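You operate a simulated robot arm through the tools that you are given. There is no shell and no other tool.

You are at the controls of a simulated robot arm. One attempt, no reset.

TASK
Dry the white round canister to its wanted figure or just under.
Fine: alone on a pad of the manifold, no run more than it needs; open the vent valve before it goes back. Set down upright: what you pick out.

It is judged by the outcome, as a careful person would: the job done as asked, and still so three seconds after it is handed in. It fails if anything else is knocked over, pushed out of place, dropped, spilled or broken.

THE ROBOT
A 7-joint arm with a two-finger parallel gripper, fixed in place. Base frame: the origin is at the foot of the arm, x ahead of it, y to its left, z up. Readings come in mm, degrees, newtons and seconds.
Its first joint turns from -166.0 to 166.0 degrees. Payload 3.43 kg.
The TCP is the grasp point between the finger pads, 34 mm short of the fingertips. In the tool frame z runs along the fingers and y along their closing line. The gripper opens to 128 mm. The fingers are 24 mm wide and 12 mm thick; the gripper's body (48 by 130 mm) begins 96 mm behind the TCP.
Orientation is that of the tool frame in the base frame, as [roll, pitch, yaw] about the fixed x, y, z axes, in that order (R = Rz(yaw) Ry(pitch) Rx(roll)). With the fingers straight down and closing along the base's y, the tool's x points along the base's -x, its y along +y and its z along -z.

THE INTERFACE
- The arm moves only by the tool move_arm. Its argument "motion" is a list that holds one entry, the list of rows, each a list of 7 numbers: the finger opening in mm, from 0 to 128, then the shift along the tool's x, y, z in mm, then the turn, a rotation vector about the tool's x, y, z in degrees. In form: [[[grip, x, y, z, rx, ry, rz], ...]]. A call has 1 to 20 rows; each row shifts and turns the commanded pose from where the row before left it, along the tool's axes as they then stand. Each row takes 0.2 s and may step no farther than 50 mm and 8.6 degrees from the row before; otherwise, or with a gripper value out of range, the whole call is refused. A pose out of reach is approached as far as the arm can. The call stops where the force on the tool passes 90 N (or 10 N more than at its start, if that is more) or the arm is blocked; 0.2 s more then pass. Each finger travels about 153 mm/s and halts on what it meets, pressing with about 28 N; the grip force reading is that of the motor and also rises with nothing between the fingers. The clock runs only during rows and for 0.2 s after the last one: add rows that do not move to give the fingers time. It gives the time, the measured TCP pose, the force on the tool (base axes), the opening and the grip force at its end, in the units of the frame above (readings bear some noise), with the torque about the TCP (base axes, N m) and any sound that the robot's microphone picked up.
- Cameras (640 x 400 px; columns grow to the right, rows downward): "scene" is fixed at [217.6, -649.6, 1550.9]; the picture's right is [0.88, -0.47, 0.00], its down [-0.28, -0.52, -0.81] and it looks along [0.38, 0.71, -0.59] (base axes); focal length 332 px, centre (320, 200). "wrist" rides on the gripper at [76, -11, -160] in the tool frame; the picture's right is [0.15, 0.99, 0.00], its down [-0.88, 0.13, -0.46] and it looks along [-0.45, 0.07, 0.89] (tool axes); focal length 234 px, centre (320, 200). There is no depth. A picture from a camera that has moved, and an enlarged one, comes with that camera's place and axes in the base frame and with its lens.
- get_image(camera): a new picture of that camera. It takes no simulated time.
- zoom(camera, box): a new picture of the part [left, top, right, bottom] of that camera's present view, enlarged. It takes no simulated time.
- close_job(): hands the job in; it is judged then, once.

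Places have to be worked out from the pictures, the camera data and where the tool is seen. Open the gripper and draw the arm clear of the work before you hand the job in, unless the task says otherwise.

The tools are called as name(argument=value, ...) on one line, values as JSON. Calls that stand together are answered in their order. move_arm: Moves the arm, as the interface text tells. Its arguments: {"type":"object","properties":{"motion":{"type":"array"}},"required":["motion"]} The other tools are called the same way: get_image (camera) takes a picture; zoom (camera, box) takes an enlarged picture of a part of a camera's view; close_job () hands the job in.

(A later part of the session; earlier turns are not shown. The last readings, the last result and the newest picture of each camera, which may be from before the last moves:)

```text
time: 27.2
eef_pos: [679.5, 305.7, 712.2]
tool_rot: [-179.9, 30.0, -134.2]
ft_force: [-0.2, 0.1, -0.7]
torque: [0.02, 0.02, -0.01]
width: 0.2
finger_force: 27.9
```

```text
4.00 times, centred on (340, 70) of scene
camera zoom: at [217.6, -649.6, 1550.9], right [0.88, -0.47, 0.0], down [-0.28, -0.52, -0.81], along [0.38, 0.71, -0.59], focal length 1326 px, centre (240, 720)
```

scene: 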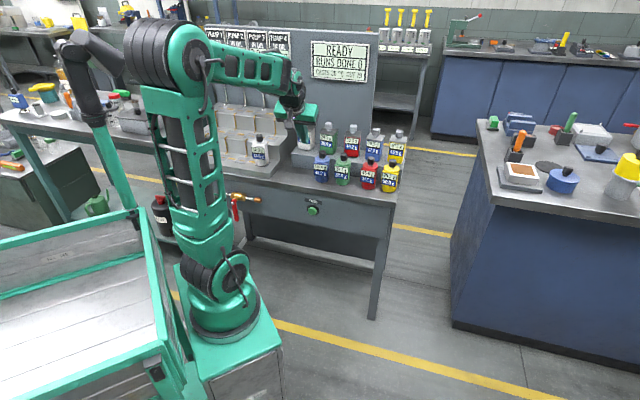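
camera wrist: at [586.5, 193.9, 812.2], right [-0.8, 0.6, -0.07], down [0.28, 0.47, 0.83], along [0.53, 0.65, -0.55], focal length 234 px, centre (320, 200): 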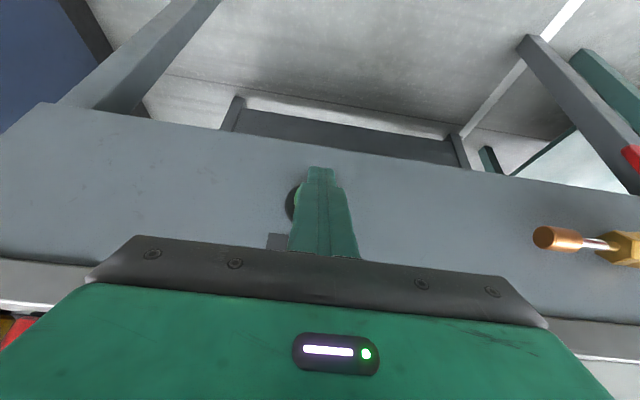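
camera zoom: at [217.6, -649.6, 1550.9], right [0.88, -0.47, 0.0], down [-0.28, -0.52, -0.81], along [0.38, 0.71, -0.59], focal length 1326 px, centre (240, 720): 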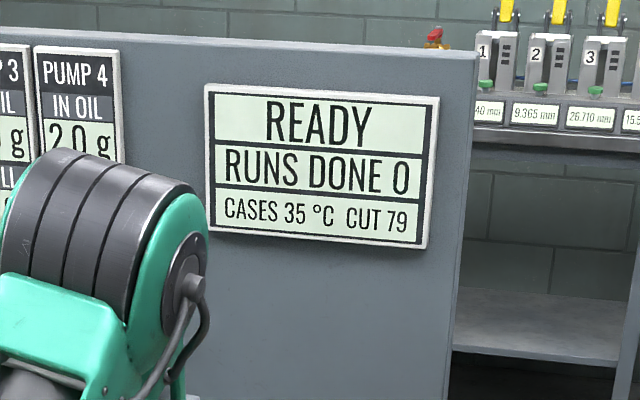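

The tip is about 5–15 mm from the button face and the panel still reads READY. I'll keep advancing in 3 mm steps.

move_arm(motion=[[[0, -2.6, 0, 1.5, 0, 0, 0], [0, -2.6, 0, 1.5, 0, 0, 0], [0, 0, 0, 0, 0, 0, 0]]])

move_arm(motion=[[[0, -2.6, 0, 1.5, 0, 0, 0], [0, 0, 0, 0, 0, 0, 0]]])

```text
time: 28.0
eef_pos: [684.0, 309.6, 712.5]
tool_rot: [-180.0, 30.0, -134.2]
ft_force: [0.6, 0.9, -0.3]
torque: [0.02, 0.0, -0.02]
width: 0.0
finger_force: 28.1
```

```text
time: 28.6
eef_pos: [686.3, 311.1, 712.7]
tool_rot: [180.0, 29.9, -134.1]
ft_force: [-0.3, 0.2, 0.3]
torque: [0.03, -0.02, -0.02]
width: 0.0
finger_force: 28.2
```

No contact yet, so I'll take the next small steps.

move_arm(motion=[[[0, -2.6, 0, 1.5, 0, 0, 0], [0, 0, 0, 0, 0, 0, 0]]])

move_arm(motion=[[[0, -2.6, 0, 1.5, 0, 0, 0], [0, 0, 0, 0, 0, 0, 0]]])

get_image(camera="wrist")

```text
time: 29.2
eef_pos: [687.2, 314.5, 713.0]
tool_rot: [-179.9, 29.9, -134.2]
ft_force: [-0.4, -1.3, -0.4]
torque: [-0.04, -0.01, -0.01]
width: 0.1
finger_force: 28.0
```

```text
time: 29.8
eef_pos: [689.0, 316.6, 713.0]
tool_rot: [-180.0, 29.9, -134.2]
ft_force: [-2.0, -2.4, -1.6]
torque: [-0.09, 0.08, -0.01]
width: 0.1
finger_force: 28.4
heard: click
```

```text
taken
camera wrist: at [596.7, 204.6, 813.2], right [-0.8, 0.6, -0.07], down [0.28, 0.47, 0.83], along [0.53, 0.65, -0.55], focal length 234 px, centre (320, 200)
```

wrist: 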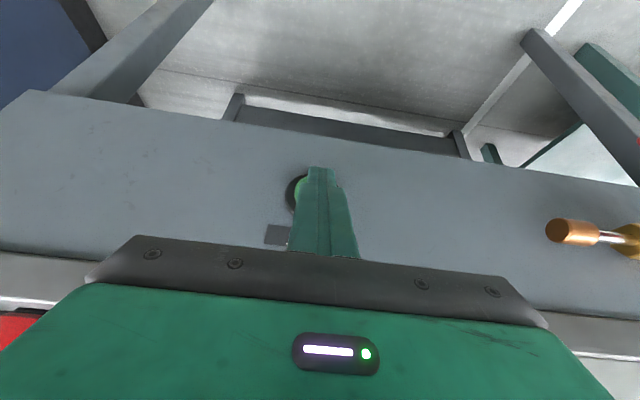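

A click was heard, so the button is pressed. I'll check the panel, then back off right away so it isn't pressed twice.

zoom(camera="scene", box=[200, 20, 400, 120])

move_arm(motion=[[[0, 13, 0, -7.5, 0, 0, 0], [0, 13, 0, -7.5, 0, 0, 0]]])

zoom(camera="scene", box=[200, 20, 400, 120])

```text
3.20 times, centred on (300, 70) of scene
camera zoom: at [217.6, -649.6, 1550.9], right [0.88, -0.47, 0.0], down [-0.28, -0.52, -0.81], along [0.38, 0.71, -0.59], focal length 1061 px, centre (384, 616)
```

zoom: 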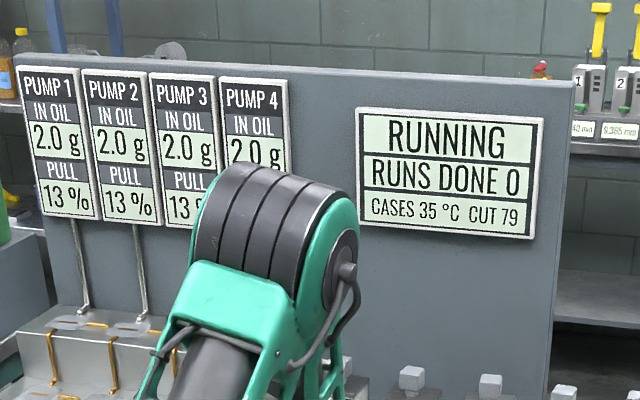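

```text
time: 30.4
eef_pos: [669.4, 295.4, 713.3]
tool_rot: [179.9, 30.0, -134.2]
ft_force: [-0.7, 0.2, -0.8]
torque: [0.02, -0.02, 0.01]
width: 0.1
finger_force: 27.4
```

```text
3.20 times, centred on (300, 70) of scene
camera zoom: at [217.6, -649.6, 1550.9], right [0.88, -0.47, 0.0], down [-0.28, -0.52, -0.81], along [0.38, 0.71, -0.59], focal length 1061 px, centre (384, 616)
```

zoom: 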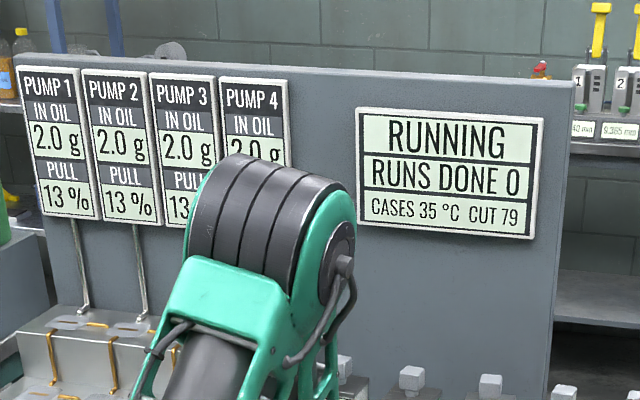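

The run has started. I'll hold still and wait for it to finish.

move_arm(motion=[[[0, 0, 0, 0, 0, 0, 0], [0, 0, 0, 0, 0, 0, 0], [0, 0, 0, 0, 0, 0, 0], [0, 0, 0, 0, 0, 0, 0], [0, 0, 0, 0, 0, 0, 0], [0, 0, 0, 0, 0, 0, 0], [0, 0, 0, 0, 0, 0, 0], [0, 0, 0, 0, 0, 0, 0], [0, 0, 0, 0, 0, 0, 0], [0, 0, 0, 0, 0, 0, 0]]])

get_image(camera="scene")

zoom(camera="scene", box=[200, 20, 400, 120])

```text
time: 32.6
eef_pos: [668.6, 295.9, 712.7]
tool_rot: [-179.9, 29.9, -134.2]
ft_force: [-0.5, 0.1, -0.3]
torque: [-0.01, 0.02, -0.03]
width: 0.0
finger_force: 28.4
```

```text
taken
```

scene: 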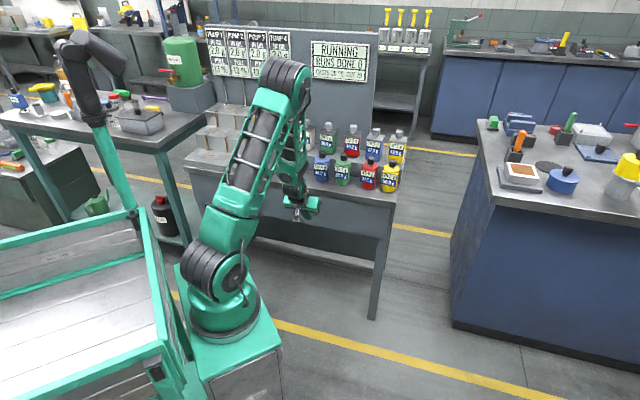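

```text
3.20 times, centred on (300, 70) of scene
camera zoom: at [217.6, -649.6, 1550.9], right [0.88, -0.47, 0.0], down [-0.28, -0.52, -0.81], along [0.38, 0.71, -0.59], focal length 1061 px, centre (384, 616)
```

zoom: 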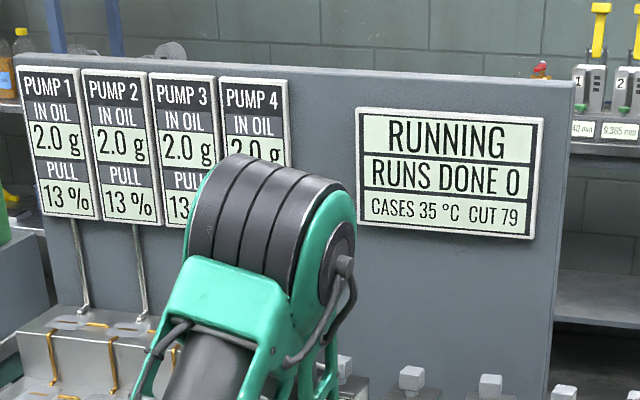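

Still running. While waiting I'll raise the hand back to the earlier pose, from which the scene camera can see both the canister label and the panel.

move_arm(motion=[[[0, 0, 0, 0, 0, 0, 0], [0, -22.5, 0, -39, 0, 0, 0], [0, -22.5, 0, -39, 0, 0, 0], [0, -22.5, 0, -39, 0, 0, 0], [0, -22.5, 0, -39, 0, 0, 0], [0, -22.5, 0, -39, 0, 0, 0], [0, -22.5, 0, -39, 0, 0, 0], [0, -22.5, 0, -39, 0, 0, 0], [0, 0, 0, 0, 0, 0, 0]]])

get_image(camera="scene")

zoom(camera="scene", box=[200, 20, 400, 120])

zoom(camera="scene", box=[230, 110, 310, 180])

```text
time: 34.6
eef_pos: [669.6, 292.9, 1031.2]
tool_rot: [179.9, 30.1, -134.3]
ft_force: [0.4, 0.4, 0.7]
torque: [0.0, -0.02, 0.03]
width: 0.1
finger_force: 27.9
```

```text
taken
```

scene: 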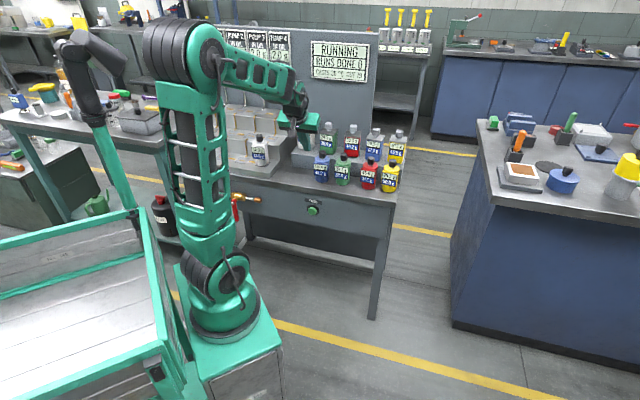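

```text
3.20 times, centred on (300, 70) of scene
camera zoom: at [217.6, -649.6, 1550.9], right [0.88, -0.47, 0.0], down [-0.28, -0.52, -0.81], along [0.38, 0.71, -0.59], focal length 1061 px, centre (384, 616)
```

zoom: 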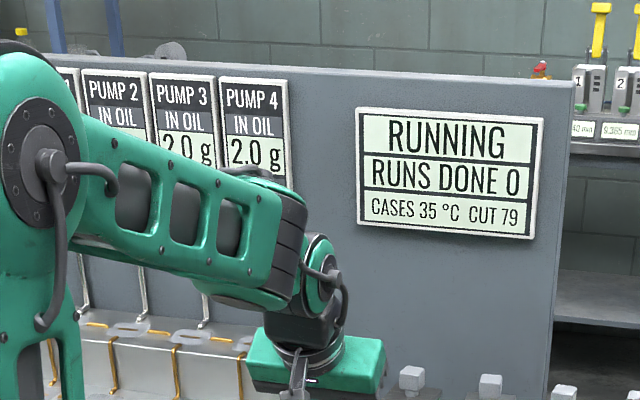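

```text
5.71 times, centred on (270, 145) of scene
camera zoom: at [217.6, -649.6, 1550.9], right [0.88, -0.47, 0.0], down [-0.28, -0.52, -0.81], along [0.38, 0.71, -0.59], focal length 1895 px, centre (606, 514)
```

zoom: 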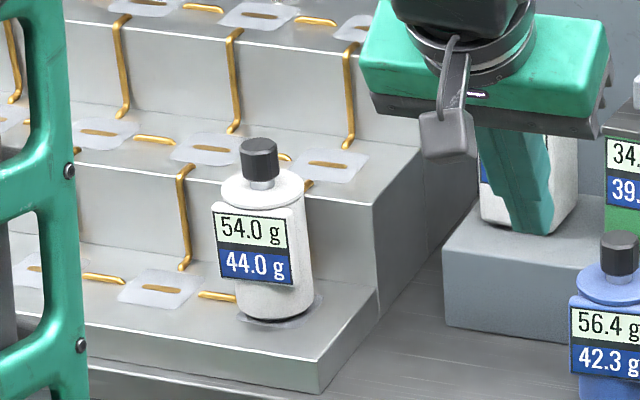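

The label and the panel are both visible from here, and it is still RUNNING. I'll hold and wait.

move_arm(motion=[[[0, 0, 0, 0, 0, 0, 0], [0, 0, 0, 0, 0, 0, 0], [0, 0, 0, 0, 0, 0, 0], [0, 0, 0, 0, 0, 0, 0], [0, 0, 0, 0, 0, 0, 0], [0, 0, 0, 0, 0, 0, 0], [0, 0, 0, 0, 0, 0, 0], [0, 0, 0, 0, 0, 0, 0], [0, 0, 0, 0, 0, 0, 0], [0, 0, 0, 0, 0, 0, 0]]])

zoom(camera="scene", box=[200, 20, 400, 120])

zoom(camera="scene", box=[230, 110, 310, 180])

```text
time: 36.8
eef_pos: [669.7, 294.5, 1029.8]
tool_rot: [-180.0, 30.1, -134.1]
ft_force: [0.2, -0.1, -1.0]
torque: [0.02, -0.01, 0.02]
width: 0.0
finger_force: 27.3
```

```text
3.20 times, centred on (300, 70) of scene
camera zoom: at [217.6, -649.6, 1550.9], right [0.88, -0.47, 0.0], down [-0.28, -0.52, -0.81], along [0.38, 0.71, -0.59], focal length 1061 px, centre (384, 616)
```

zoom: 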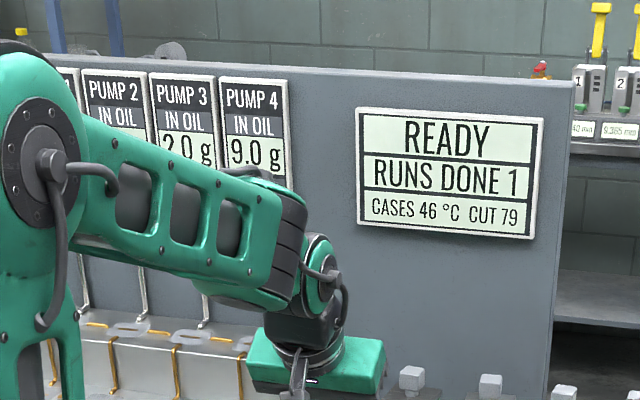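

```text
5.71 times, centred on (270, 145) of scene
camera zoom: at [217.6, -649.6, 1550.9], right [0.88, -0.47, 0.0], down [-0.28, -0.52, -0.81], along [0.38, 0.71, -0.59], focal length 1895 px, centre (606, 514)
```

zoom: 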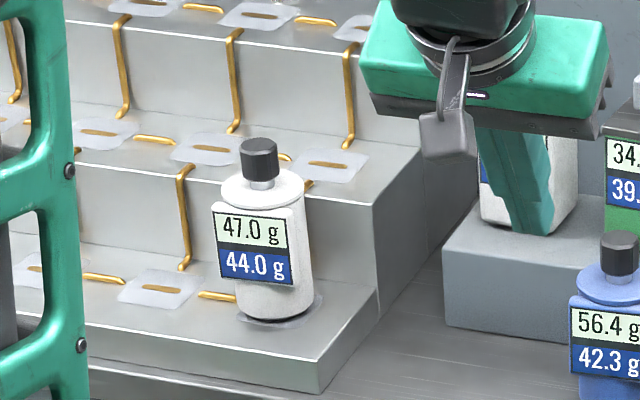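

Run 1 took it from 54.0 to 47.0 g; pump 4's oil now holds 9.0 g and the cases are at 46 °C. I need 3 g more, so I want pump 4's new pull before choosing how to do the next run. I'll move the arm so that sign is visible.

move_arm(motion=[[[0, 34.6, 0, -20, 0, 0, 0], [0, 34.6, 0, -20, 0, 0, 0], [0, 0, -50, 0, 0, 0, 0], [0, 0, -50, 0, 0, 0, 0], [0, 0, -50, 0, 0, 0, 0], [0, 22.5, 0, 39, 0, 0, 0], [0, 22.5, 0, 39, 0, 0, 0], [0, 22.5, 0, 39, 0, 0, 0], [0, 0, 0, 0, 0, 0, 0]]])

get_image(camera="scene")

zoom(camera="scene", box=[200, 20, 300, 90])

```text
time: 38.8
eef_pos: [719.6, 136.6, 892.0]
tool_rot: [-180.0, 30.0, -134.2]
ft_force: [0.6, 0.3, -0.2]
torque: [-0.01, 0.03, -0.01]
width: 0.0
finger_force: 28.1
```

```text
taken
```

scene: 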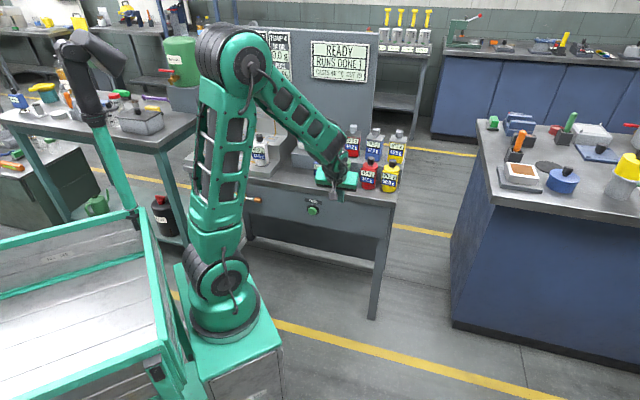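

```text
5.71 times, centred on (250, 55) of scene
camera zoom: at [217.6, -649.6, 1550.9], right [0.88, -0.47, 0.0], down [-0.28, -0.52, -0.81], along [0.38, 0.71, -0.59], focal length 1895 px, centre (720, 1029)
```

zoom: 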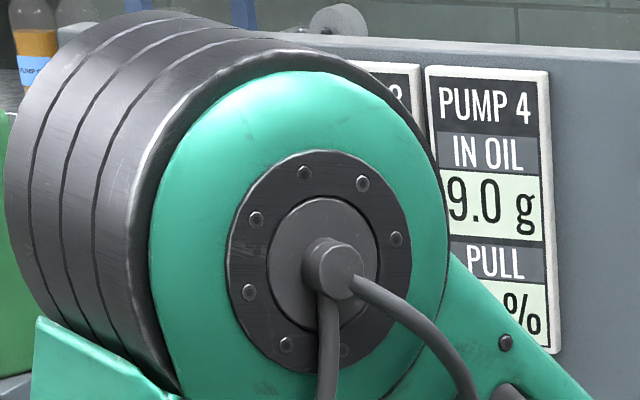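

The forearm still covers the digits. Backing off along −n should swing the elbow left, clear of the sign.

move_arm(motion=[[[0, 39, 0, -22.5, 0, 0, 0], [0, 39, 0, -22.5, 0, 0, 0], [0, 39, 0, -22.5, 0, 0, 0], [0, 0, 0, 0, 0, 0, 0]]])

zoom(camera="scene", box=[200, 20, 300, 90])

get_image(camera="scene")

```text
time: 39.8
eef_pos: [630.1, 40.1, 894.8]
tool_rot: [179.8, 29.8, -134.3]
ft_force: [-0.1, 0.4, 0.5]
torque: [-0.03, 0.0, 0.01]
width: 0.0
finger_force: 28.0
out of reach, approached as far as the arm can: row 3
```

```text
5.71 times, centred on (250, 55) of scene
camera zoom: at [217.6, -649.6, 1550.9], right [0.88, -0.47, 0.0], down [-0.28, -0.52, -0.81], along [0.38, 0.71, -0.59], focal length 1895 px, centre (720, 1029)
```

zoom: 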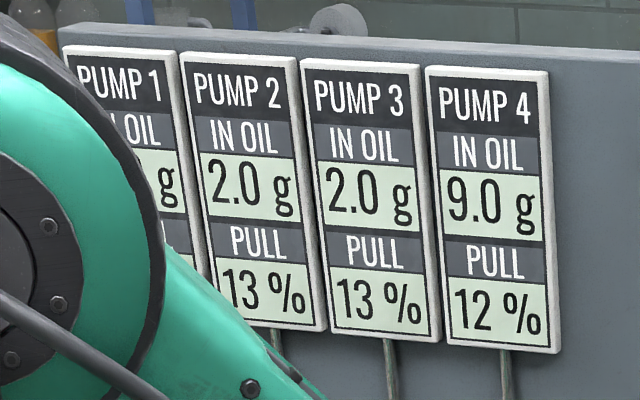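

```text
taken
```

scene: 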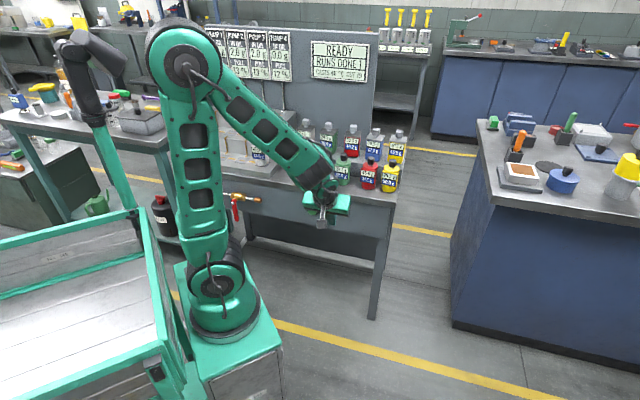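

Pump 4 now pulls 12 %, so one more run on the same pad should give about 41.4 g, and no other choice takes fewer runs. I'll return in front of START.

move_arm(motion=[[[0, -39, 0, 22.5, 0, 0, 0], [0, -39, 0, 22.5, 0, 0, 0], [0, -39, 0, 22.5, 0, 0, 0], [0, -39, 0, 22.5, 0, 0, 0], [0, 0, 50, 0, 0, 0, 0], [0, 0, 50, 0, 0, 0, 0], [0, 0, 50, 0, 0, 0, 0], [0, 22.5, 0, 39, 0, 0, 0], [0, 22.5, 0, 39, 0, 0, 0], [0, 22.5, 0, 39, 0, 0, 0], [0, 22.5, 0, 39, 0, 0, 0], [0, 0, 0, 0, 0, 0, 0], [0, 0, 0, 0, 0, 0, 0]]])

get_image(camera="wrist")

```text
time: 42.6
eef_pos: [647.7, 272.3, 715.1]
tool_rot: [-180.0, 30.0, -134.2]
ft_force: [0.3, -0.2, 0.4]
torque: [-0.01, -0.03, 0.01]
width: 0.3
finger_force: 27.9
```

```text
taken
camera wrist: at [555.4, 160.2, 815.5], right [-0.8, 0.6, -0.07], down [0.28, 0.47, 0.83], along [0.53, 0.65, -0.55], focal length 234 px, centre (320, 200)
```

wrist: 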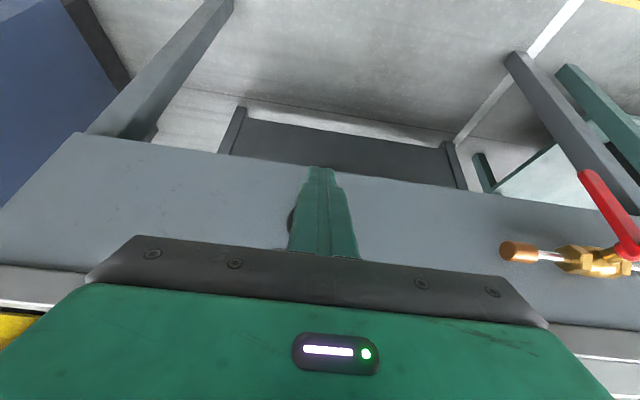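

I'm aligned in front of the button again (u ≈ 274.6, z 715). I'll advance to just short of the previous click position, then go in small steps.

move_arm(motion=[[[0, -21.7, 0, 12.5, 0, 0, 0], [0, -17.3, 0, 10, 0, 0, 0], [0, -7, 0, 4, 0, 0, 0], [0, 0, 0, 0, 0, 0, 0]]])

move_arm(motion=[[[0, -2.6, 0, 1.5, 0, 0, 0], [0, 0, 0, 0, 0, 0, 0]]])

```text
time: 43.6
eef_pos: [684.7, 309.3, 714.6]
tool_rot: [180.0, 30.0, -134.1]
ft_force: [-0.4, -0.5, -0.1]
torque: [0.04, 0.01, -0.02]
width: 0.0
finger_force: 28.3
```

```text
time: 44.2
eef_pos: [687.3, 310.5, 713.9]
tool_rot: [180.0, 30.0, -134.2]
ft_force: [1.0, 0.4, -0.4]
torque: [0.01, -0.01, -0.02]
width: 0.0
finger_force: 28.3
```

No click yet. I'll continue one small step at a time.

move_arm(motion=[[[0, -2.6, 0, 1.5, 0, 0, 0], [0, 0, 0, 0, 0, 0, 0]]])

```text
time: 44.8
eef_pos: [688.7, 312.9, 714.1]
tool_rot: [-180.0, 30.1, -134.1]
ft_force: [-0.6, -0.9, -0.2]
torque: [0.0, 0.04, 0.0]
width: 0.1
finger_force: 27.7
```

Light contact is beginning, so one more small step.

move_arm(motion=[[[0, -2.6, 0, 1.5, 0, 0, 0], [0, 0, 0, 0, 0, 0, 0]]])

```text
time: 45.4
eef_pos: [690.8, 315.3, 714.1]
tool_rot: [179.9, 30.0, -134.2]
ft_force: [-2.2, -2.4, -1.7]
torque: [-0.05, 0.12, 0.03]
width: 0.0
finger_force: 28.1
heard: click
```

Click heard, so the second run should have started. I'll back off, raise to the viewing pose and check the panel.

move_arm(motion=[[[0, 21.7, 0, -12.5, 0, 0, 0], [0, 13, 0, -7.5, 0, 0, 0], [0, -22.5, 0, -39, 0, 0, 0], [0, -22.5, 0, -39, 0, 0, 0], [0, -22.5, 0, -39, 0, 0, 0], [0, -22.5, 0, -39, 0, 0, 0], [0, -22.5, 0, -39, 0, 0, 0], [0, -22.5, 0, -39, 0, 0, 0], [0, -22.5, 0, -39, 0, 0, 0], [0, 0, 0, 0, 0, 0, 0]]])

zoom(camera="scene", box=[200, 20, 400, 120])

get_image(camera="wrist")

```text
time: 47.6
eef_pos: [663.0, 288.0, 1030.9]
tool_rot: [180.0, 29.9, -134.2]
ft_force: [0.3, 0.1, 0.7]
torque: [0.03, 0.0, 0.03]
width: 0.0
finger_force: 27.7
```

```text
3.20 times, centred on (300, 70) of scene
camera zoom: at [217.6, -649.6, 1550.9], right [0.88, -0.47, 0.0], down [-0.28, -0.52, -0.81], along [0.38, 0.71, -0.59], focal length 1061 px, centre (384, 616)
```

zoom: 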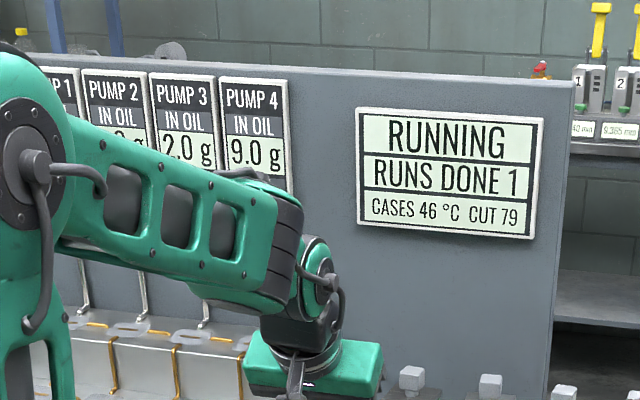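

```text
taken
camera wrist: at [571.6, 175.9, 1131.3], right [-0.8, 0.6, -0.07], down [0.28, 0.47, 0.83], along [0.53, 0.65, -0.55], focal length 234 px, centre (320, 200)
```

wrist: 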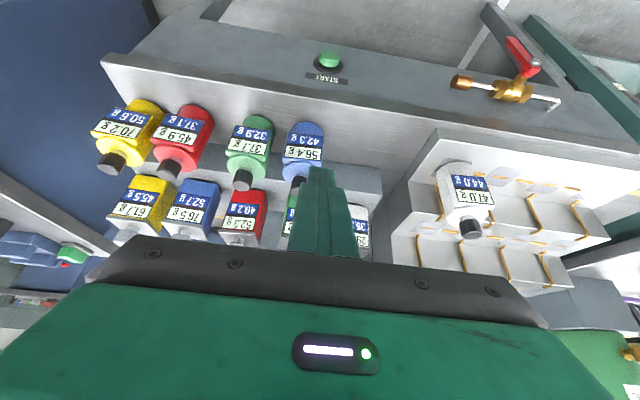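

It is RUNNING. While it goes, I'll study the vent valve from both cameras.

zoom(camera="wrist", box=[440, 20, 600, 120])

zoom(camera="scene", box=[210, 170, 290, 240])

move_arm(motion=[[[0, 0, 0, 0, 0, 0, 0], [0, 0, 0, 0, 0, 0, 0], [0, 0, 0, 0, 0, 0, 0], [0, 0, 0, 0, 0, 0, 0], [0, 0, 0, 0, 0, 0, 0], [0, 0, 0, 0, 0, 0, 0], [0, 0, 0, 0, 0, 0, 0], [0, 0, 0, 0, 0, 0, 0], [0, 0, 0, 0, 0, 0, 0], [0, 0, 0, 0, 0, 0, 0], [0, 0, 0, 0, 0, 0, 0], [0, 0, 0, 0, 0, 0, 0], [0, 0, 0, 0, 0, 0, 0], [0, 0, 0, 0, 0, 0, 0], [0, 0, 0, 0, 0, 0, 0], [0, 0, 0, 0, 0, 0, 0], [0, 0, 0, 0, 0, 0, 0], [0, 0, 0, 0, 0, 0, 0]]])

zoom(camera="scene", box=[200, 20, 400, 120])

zoom(camera="scene", box=[230, 110, 310, 180])

```text
4.00 times, centred on (520, 70) of wrist
camera zoom: at [571.6, 175.9, 1131.3], right [-0.8, 0.6, -0.07], down [0.28, 0.47, 0.83], along [0.53, 0.65, -0.55], focal length 937 px, centre (-480, 720)
```

zoom: 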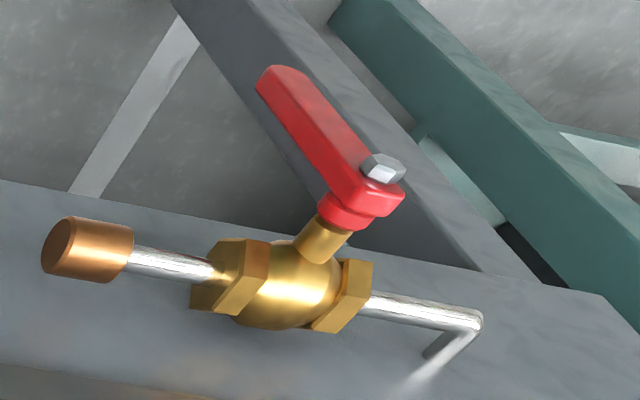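

```text
5.71 times, centred on (250, 205) of scene
camera zoom: at [217.6, -649.6, 1550.9], right [0.88, -0.47, 0.0], down [-0.28, -0.52, -0.81], along [0.38, 0.71, -0.59], focal length 1895 px, centre (720, 171)
```

zoom: 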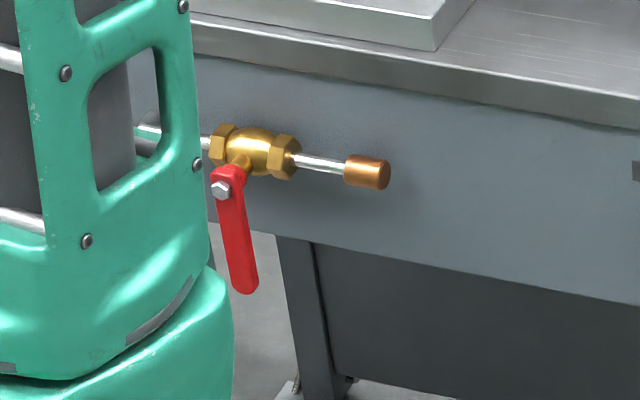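

```text
time: 51.4
eef_pos: [663.8, 287.5, 1030.1]
tool_rot: [-180.0, 30.0, -134.3]
ft_force: [0.9, 0.0, 0.3]
torque: [-0.01, -0.01, -0.01]
width: 0.1
finger_force: 27.4
```

```text
3.20 times, centred on (300, 70) of scene
camera zoom: at [217.6, -649.6, 1550.9], right [0.88, -0.47, 0.0], down [-0.28, -0.52, -0.81], along [0.38, 0.71, -0.59], focal length 1061 px, centre (384, 616)
```

zoom: 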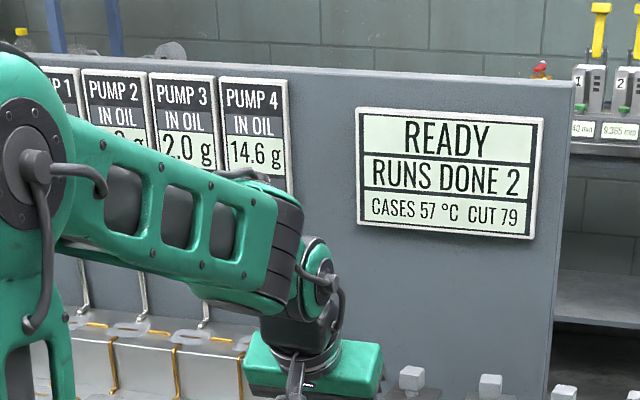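

```text
5.71 times, centred on (270, 145) of scene
camera zoom: at [217.6, -649.6, 1550.9], right [0.88, -0.47, 0.0], down [-0.28, -0.52, -0.81], along [0.38, 0.71, -0.59], focal length 1895 px, centre (606, 514)
```

zoom: 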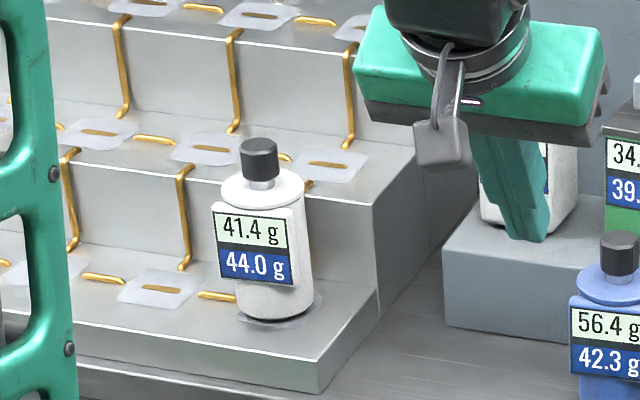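

The label reads 41.4 g, at or under 44.0 after 2 runs. Next is the vent valve: the red lever hangs down, perpendicular to the pipe, with its hub at about (427, 537, 696) and tip near z 590. I'll move in front of it and tilt the closed fingers to 60° so they can push the lever like a peg, counter-clockwise to in line with the pipe.

move_arm(motion=[[[0, 30.3, 0, -17.5, 0, 0, 0], [0, 30.3, 0, -17.5, 0, 0, 0], [0, 0, 48, 0, 0, 0, 0], [0, 0, 48, 0, 0, 0, 0], [0, 0, 48, 0, 0, 0, 0], [0, 0, 48, 0, 0, 0, 0], [0, 0, 48, 0, 0, 0, 0], [0, 0, 48, 0, 0, 0, 0], [0, 0, 48, 0, 0, 0, 0], [0, 0, 48, 0, 0, 0, 0], [0, 0, 0, 0, 0, -7.5, 0], [0, 0, 0, 0, 0, -7.5, 0], [0, 0, 0, 0, 0, -7.5, 0], [0, 0, 0, 0, 0, -7.5, 0], [0, 0, 0, 0, 0, 0, 0]]])

get_image(camera="wrist")

get_image(camera="scene")

```text
time: 54.6
eef_pos: [347.1, 507.2, 1029.7]
tool_rot: [179.4, 59.9, -135.3]
ft_force: [-0.7, 0.8, -0.2]
torque: [0.0, -0.01, -0.02]
width: 0.3
finger_force: 28.3
```

```text
taken
camera wrist: at [231.9, 374.6, 1044.4], right [-0.75, 0.65, -0.12], down [-0.06, 0.12, 0.99], along [0.65, 0.75, -0.06], focal length 234 px, centre (320, 200)
```

wrist: 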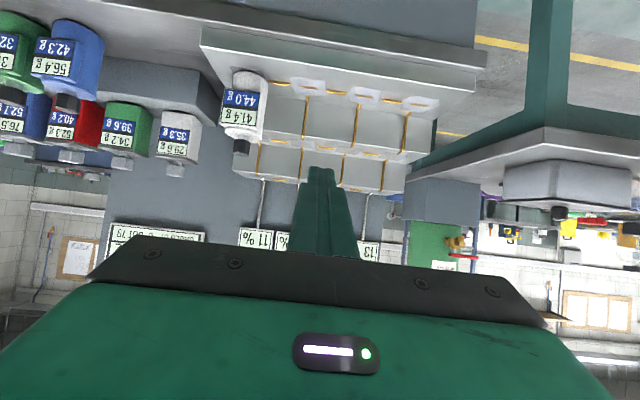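

```text
taken
```

scene: 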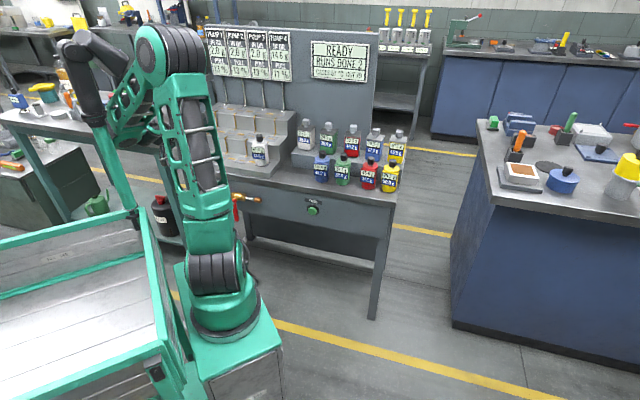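

The arm is now pointing toward the left side, so before lowering I'll check the clearance to the black and green post near it.

zoom(camera="scene", box=[60, 10, 260, 220])

zoom(camera="scene", box=[200, 20, 400, 120])

```text
1.90 times, centred on (160, 115) of scene
camera zoom: at [217.6, -649.6, 1550.9], right [0.88, -0.47, 0.0], down [-0.28, -0.52, -0.81], along [0.38, 0.71, -0.59], focal length 632 px, centre (625, 362)
```

zoom: 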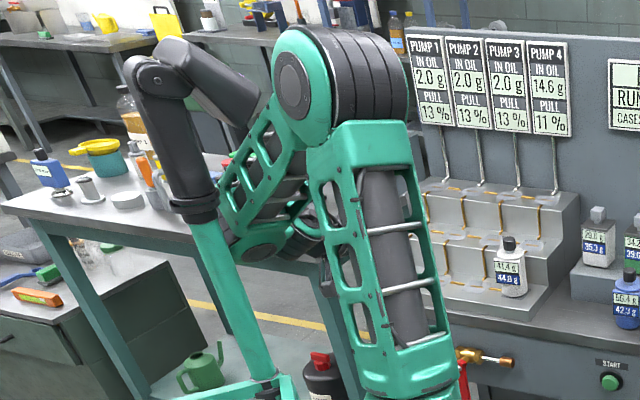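

```text
3.20 times, centred on (300, 70) of scene
camera zoom: at [217.6, -649.6, 1550.9], right [0.88, -0.47, 0.0], down [-0.28, -0.52, -0.81], along [0.38, 0.71, -0.59], focal length 1061 px, centre (384, 616)
```

zoom: 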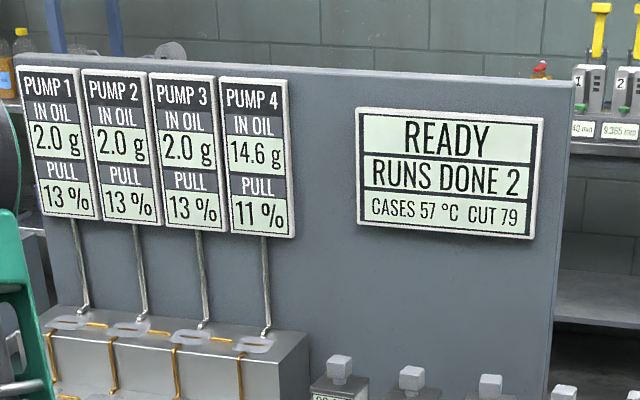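

The panel shows READY, 2 runs, and pump 4 at 14.6 g in oil. The forearm has room, so I'll move slightly toward the bench, away from the post, and lower with the peg about 20 mm left of the lever, stopping partway to check.

move_arm(motion=[[[0, -17.5, 8, 30.3, 0, 0, 0], [0, 34.6, 0, 20, 0, 0, 0], [0, 34.6, 0, 20, 0, 0, 0], [0, 34.6, 0, 20, 0, 0, 0], [0, 34.6, 0, 20, 0, 0, 0], [0, 34.6, 0, 20, 0, 0, 0], [0, 0, 0, 0, 0, 0, 0], [0, 0, 0, 0, 0, 0, 0]]])

get_image(camera="wrist")

zoom(camera="scene", box=[60, 10, 260, 220])

```text
time: 56.4
eef_pos: [356.7, 536.1, 827.9]
tool_rot: [179.9, 60.0, -134.2]
ft_force: [0.0, 0.6, -0.3]
torque: [0.01, -0.01, 0.02]
width: 0.1
finger_force: 27.7
```

```text
taken
camera wrist: at [243.2, 401.7, 842.2], right [-0.76, 0.64, -0.13], down [-0.06, 0.12, 0.99], along [0.65, 0.76, -0.05], focal length 234 px, centre (320, 200)
```

wrist: 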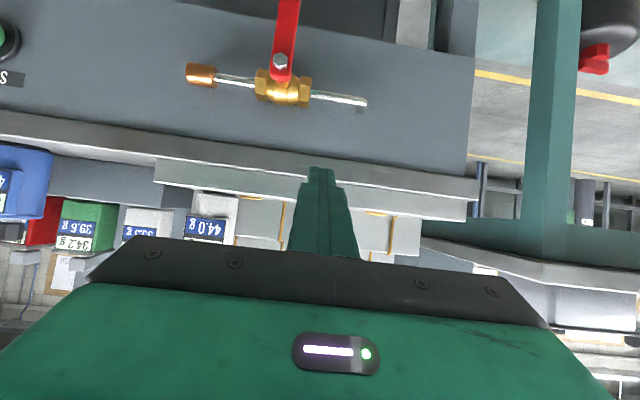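

```text
1.90 times, centred on (160, 115) of scene
camera zoom: at [217.6, -649.6, 1550.9], right [0.88, -0.47, 0.0], down [-0.28, -0.52, -0.81], along [0.38, 0.71, -0.59], focal length 632 px, centre (625, 362)
```

zoom: 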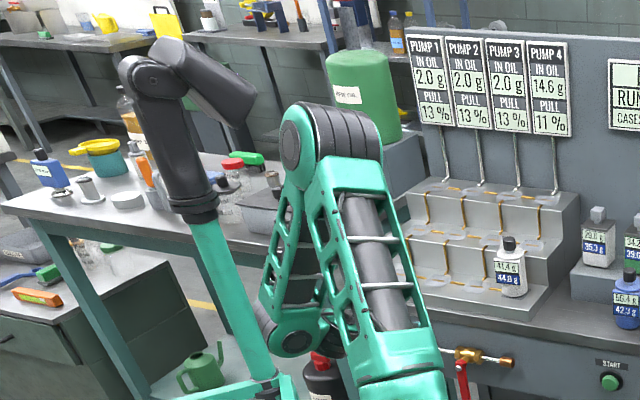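

The peg is in line, left of the lever, and the arm is clear. I'll lower the remaining ~190 mm to lever height.

move_arm(motion=[[[0, 34.6, 0, 20, 0, 0, 0], [0, 34.6, 0, 20, 0, 0, 0], [0, 34.6, 0, 20, 0, 0, 0], [0, 34.6, 0, 20, 0, 0, 0], [0, 28.6, 0, 16.5, 0, 0, 0], [0, 0, 0, 0, 0, 0, 0], [0, 0, 0, 0, 0, 0, 0]]])

get_image(camera="wrist")

get_image(camera="scene")

```text
time: 58.0
eef_pos: [359.5, 536.3, 638.4]
tool_rot: [180.0, 60.1, -134.3]
ft_force: [0.9, -0.4, 0.0]
torque: [-0.01, 0.01, -0.02]
width: 0.2
finger_force: 28.0
```

```text
taken
camera wrist: at [245.4, 402.4, 652.2], right [-0.76, 0.64, -0.13], down [-0.06, 0.12, 0.99], along [0.65, 0.76, -0.06], focal length 234 px, centre (320, 200)
```

wrist: 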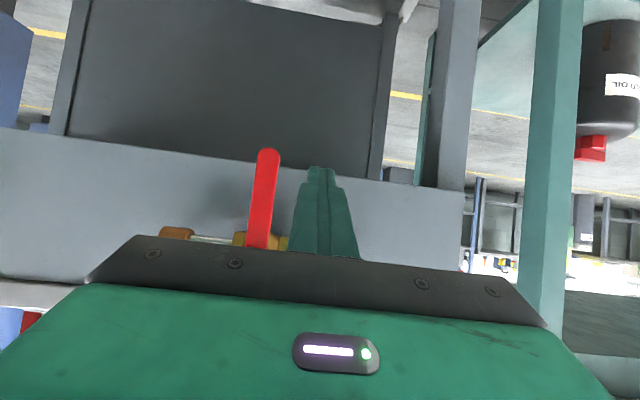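

```text
taken
```

scene: 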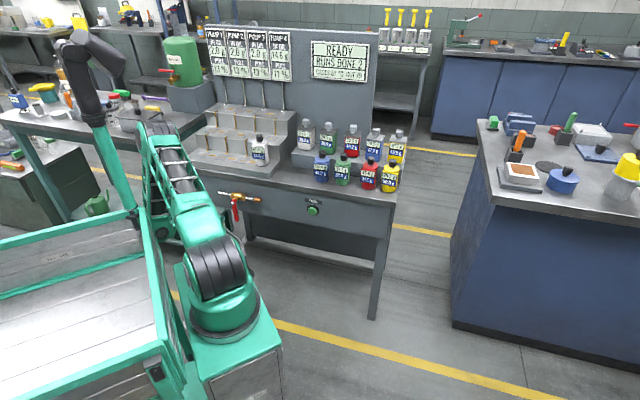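

The peg sits just left of the lever, roughly 27 mm away and at mid-lever height. I'll advance past the lever plane, then close the gap sideways.

move_arm(motion=[[[0, -8.5, 0, 14.7, 0, 0, 0], [0, -8, 0, 13.9, 0, 0, 0], [0, 0, -10, 0, 0, 0, 0], [0, 0, -8, 0, 0, 0, 0], [0, 0, 0, 0, 0, 0, 0]]])

get_image(camera="wrist")

zoom(camera="scene", box=[180, 160, 290, 250])

```text
time: 59.2
eef_pos: [395.6, 547.9, 637.7]
tool_rot: [179.9, 60.0, -134.1]
ft_force: [-0.2, 1.0, 0.0]
torque: [-0.02, 0.0, 0.0]
width: 0.0
finger_force: 27.9
```

```text
taken
camera wrist: at [280.5, 413.1, 651.8], right [-0.76, 0.64, -0.13], down [-0.06, 0.12, 0.99], along [0.65, 0.76, -0.05], focal length 234 px, centre (320, 200)
```

wrist: 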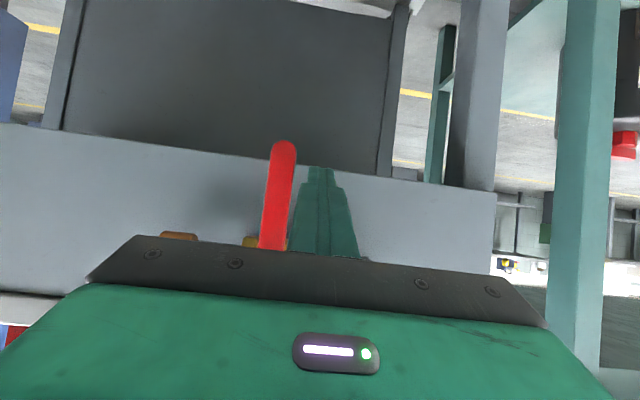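

```text
4.44 times, centred on (235, 205) of scene
camera zoom: at [217.6, -649.6, 1550.9], right [0.88, -0.47, 0.0], down [-0.28, -0.52, -0.81], along [0.38, 0.71, -0.59], focal length 1474 px, centre (698, 178)
```

zoom: 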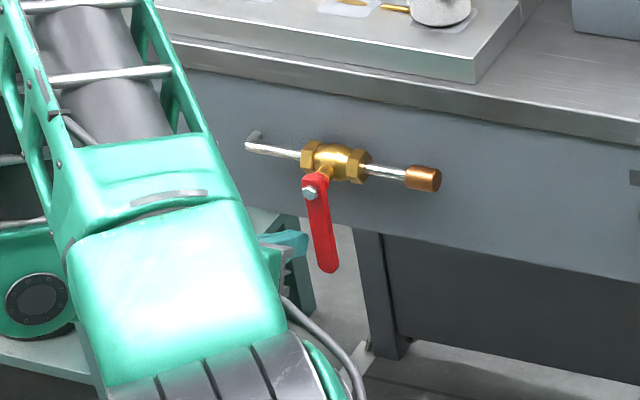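

The peg is right beside the lever at mid-length. I'll begin pushing toward the capped end (+u) in small steps and watch the force and the lever.

move_arm(motion=[[[0, 0, -4, 0, 0, 0, 0], [0, 0, -4, 0, 0, 0, 0], [0, 0, -4, 0, 0, 0, 0], [0, 0, 0, 0, 0, 0, 0]]])

move_arm(motion=[[[0, 0, -4, 0, 0, 0, 0], [0, 0, -4, 0, 0, 0, 0], [0, 0, 0, 0, 0, 0, 0]]])

zoom(camera="scene", box=[180, 160, 290, 250])

```text
time: 60.2
eef_pos: [403.2, 538.8, 636.8]
tool_rot: [179.8, 60.0, -134.4]
ft_force: [-0.2, -0.4, 0.6]
torque: [0.01, -0.01, -0.02]
width: 0.0
finger_force: 27.8
```

```text
time: 61.0
eef_pos: [403.5, 537.0, 638.7]
tool_rot: [178.9, 60.0, -134.5]
ft_force: [-29.2, 58.1, -18.7]
torque: [-0.24, 0.31, 1.35]
width: 0.0
finger_force: 28.0
```

```text
4.44 times, centred on (235, 205) of scene
camera zoom: at [217.6, -649.6, 1550.9], right [0.88, -0.47, 0.0], down [-0.28, -0.52, -0.81], along [0.38, 0.71, -0.59], focal length 1474 px, centre (698, 178)
```

zoom: 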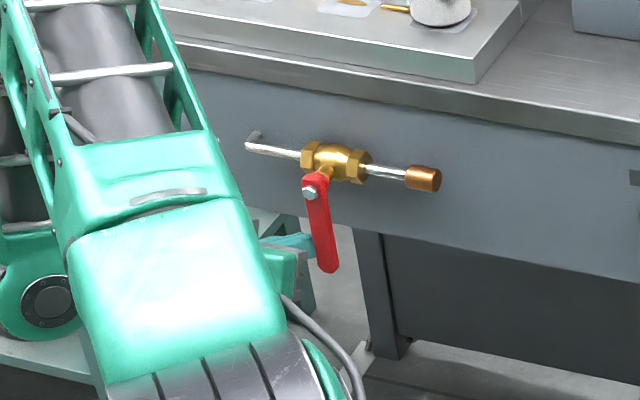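

The lever did not budge at about 65 N, so that side is its stop. I'll back off, go round to its other side and turn it the other way.

move_arm(motion=[[[0, 0, 8, 0, 0, 0, 0], [0, 0, 8, 0, 0, 0, 0], [0, 9, 0, -15.6, 0, 0, 0], [0, 9, 0, -15.6, 0, 0, 0], [0, 0, -22, 0, 0, 0, 0], [0, 0, -22, 0, 0, 0, 0], [0, 0, -22, 0, 0, 0, 0], [0, 0, 0, 0, 0, 0, 0]]])

get_image(camera="wrist")

zoom(camera="scene", box=[180, 160, 290, 250])

```text
time: 62.8
eef_pos: [420.8, 469.1, 638.3]
tool_rot: [180.0, 60.0, -134.3]
ft_force: [0.0, -0.7, -0.2]
torque: [-0.01, 0.0, -0.01]
width: 0.0
finger_force: 28.1
```

```text
taken
camera wrist: at [305.9, 336.3, 652.5], right [-0.76, 0.64, -0.13], down [-0.06, 0.12, 0.99], along [0.65, 0.76, -0.06], focal length 234 px, centre (320, 200)
```

wrist: 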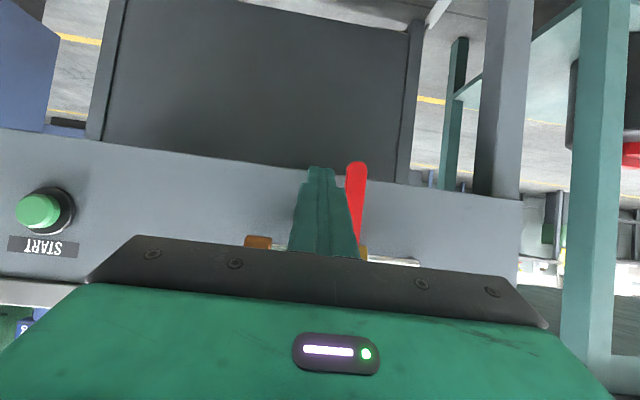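

```text
4.44 times, centred on (235, 205) of scene
camera zoom: at [217.6, -649.6, 1550.9], right [0.88, -0.47, 0.0], down [-0.28, -0.52, -0.81], along [0.38, 0.71, -0.59], focal length 1474 px, centre (698, 178)
```

zoom: 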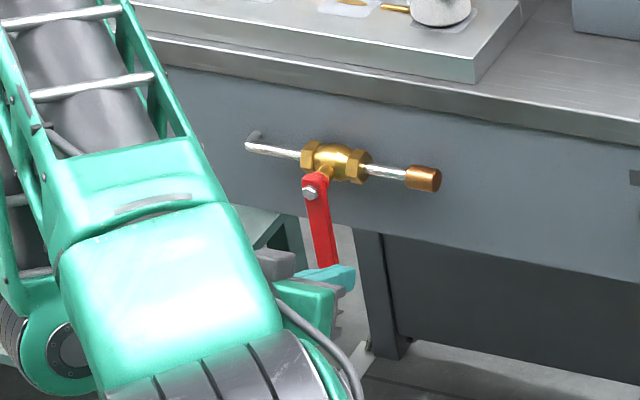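

The peg is now on the lever's right side with roughly an 18 mm gap. I'll go past the lever plane again and push gently the other way (−u).

move_arm(motion=[[[0, -9.5, 0, 16.5, 0, 0, 0], [0, -9.5, 0, 16.5, 0, 0, 0], [0, 0, 8, 0, 0, 0, 0], [0, 0, 6, 0, 0, 0, 0], [0, 0, 4, 0, 0, 0, 0], [0, 0, 0, 0, 0, 0, 0]]])

move_arm(motion=[[[0, 0, 4, 0, 0, 0, 0], [0, 0, 4, 0, 0, 0, 0], [0, 0, 0, 0, 0, 0, 0]]])

zoom(camera="scene", box=[180, 160, 290, 250])

get_image(camera="wrist")

```text
time: 64.2
eef_pos: [434.1, 512.0, 638.6]
tool_rot: [180.0, 60.0, -134.4]
ft_force: [5.8, -3.7, -1.4]
torque: [-0.04, 0.01, -0.11]
width: 0.2
finger_force: 28.0
```

```text
time: 65.0
eef_pos: [426.7, 516.4, 638.5]
tool_rot: [179.9, 59.9, -134.3]
ft_force: [1.9, -4.3, -4.1]
torque: [-0.07, 0.03, -0.03]
width: 0.0
finger_force: 27.8
```

```text
4.44 times, centred on (235, 205) of scene
camera zoom: at [217.6, -649.6, 1550.9], right [0.88, -0.47, 0.0], down [-0.28, -0.52, -0.81], along [0.38, 0.71, -0.59], focal length 1474 px, centre (698, 178)
```

zoom: 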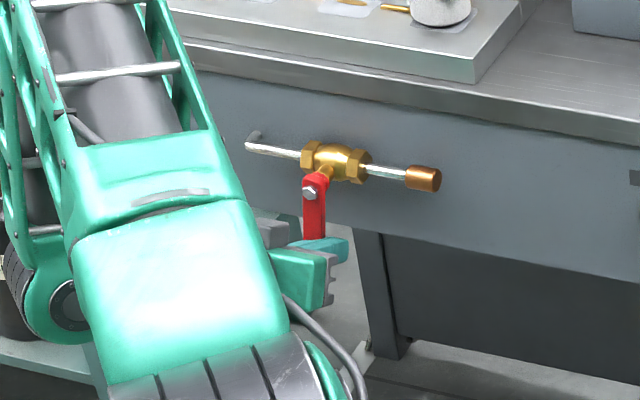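

```text
taken
camera wrist: at [313.4, 383.4, 652.1], right [-0.76, 0.64, -0.13], down [-0.06, 0.12, 0.99], along [0.65, 0.76, -0.06], focal length 234 px, centre (320, 200)
```

wrist: 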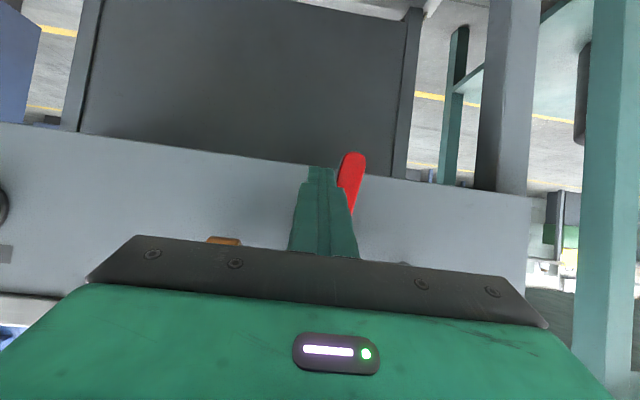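

The lever is turning easily, with only about 5 N on it. I'll continue along its arc around the hub.

move_arm(motion=[[[0, 0, 10, 0, 0, 0, 0], [0, 0, 10, 0, 0, 0, 0], [0, 0, 11, 0, 0, 0, 0], [0, -2.2, 9.3, -1.3, 0, 0, 0], [0, -3, 9.2, -1.8, 0, 0, 0], [0, 0, 0, 0, 0, 0, 0]]])

zoom(camera="scene", box=[180, 160, 290, 250])

get_image(camera="wrist")

```text
time: 66.4
eef_pos: [391.4, 552.9, 643.5]
tool_rot: [179.7, 59.9, -134.4]
ft_force: [-0.6, -0.3, -0.4]
torque: [0.0, 0.04, 0.02]
width: 0.0
finger_force: 28.0
```

```text
4.44 times, centred on (235, 205) of scene
camera zoom: at [217.6, -649.6, 1550.9], right [0.88, -0.47, 0.0], down [-0.28, -0.52, -0.81], along [0.38, 0.71, -0.59], focal length 1474 px, centre (698, 178)
```

zoom: 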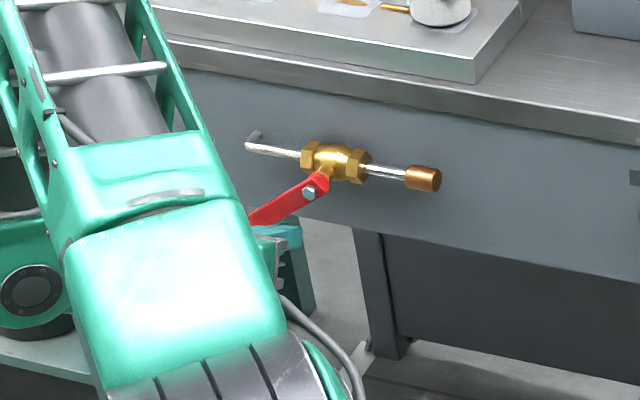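

```text
taken
camera wrist: at [277.7, 418.8, 658.3], right [-0.76, 0.64, -0.12], down [-0.06, 0.12, 0.99], along [0.65, 0.76, -0.05], focal length 234 px, centre (320, 200)
```

wrist: 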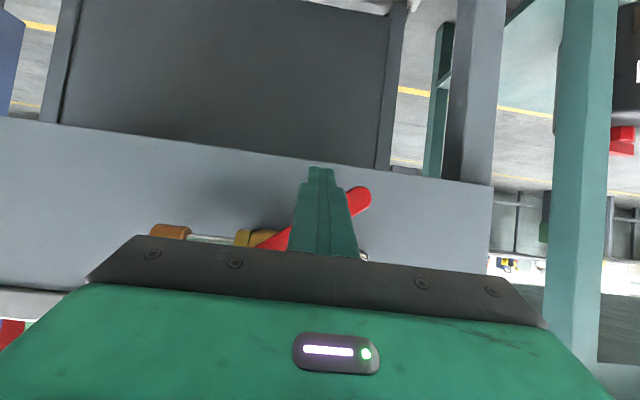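

The lever is now about 55–60° round. I'll keep following the arc up toward horizontal.

move_arm(motion=[[[0, -4.6, 7.5, -2.65, 0, 0, 0], [0, -4.6, 7.5, -2.65, 0, 0, 0], [0, -6.5, 6.3, -3.75, 0, 0, 0], [0, -6.5, 6.3, -3.75, 0, 0, 0], [0, 0, 0, 0, 0, 0, 0]]])

get_image(camera="wrist")

zoom(camera="scene", box=[180, 160, 290, 250])

```text
time: 67.6
eef_pos: [371.6, 570.1, 669.4]
tool_rot: [179.8, 60.0, -134.2]
ft_force: [0.0, 1.3, -0.5]
torque: [-0.04, 0.01, 0.01]
width: 0.0
finger_force: 27.7
```

```text
taken
camera wrist: at [257.7, 437.5, 684.1], right [-0.76, 0.64, -0.13], down [-0.06, 0.12, 0.99], along [0.65, 0.76, -0.05], focal length 234 px, centre (320, 200)
```

wrist: 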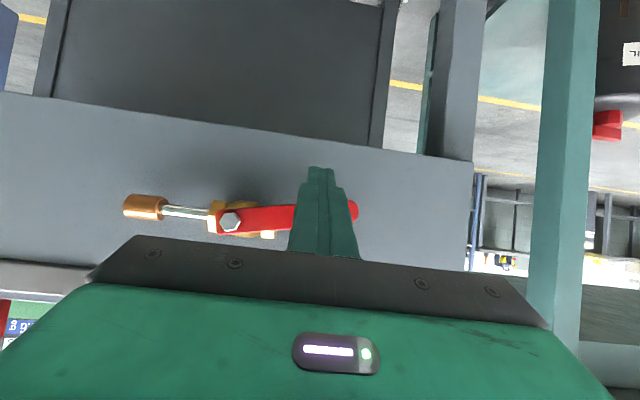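

```text
4.44 times, centred on (235, 205) of scene
camera zoom: at [217.6, -649.6, 1550.9], right [0.88, -0.47, 0.0], down [-0.28, -0.52, -0.81], along [0.38, 0.71, -0.59], focal length 1474 px, centre (698, 178)
```

zoom: 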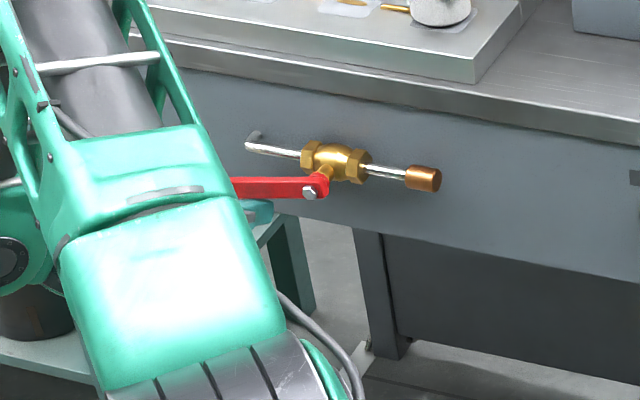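

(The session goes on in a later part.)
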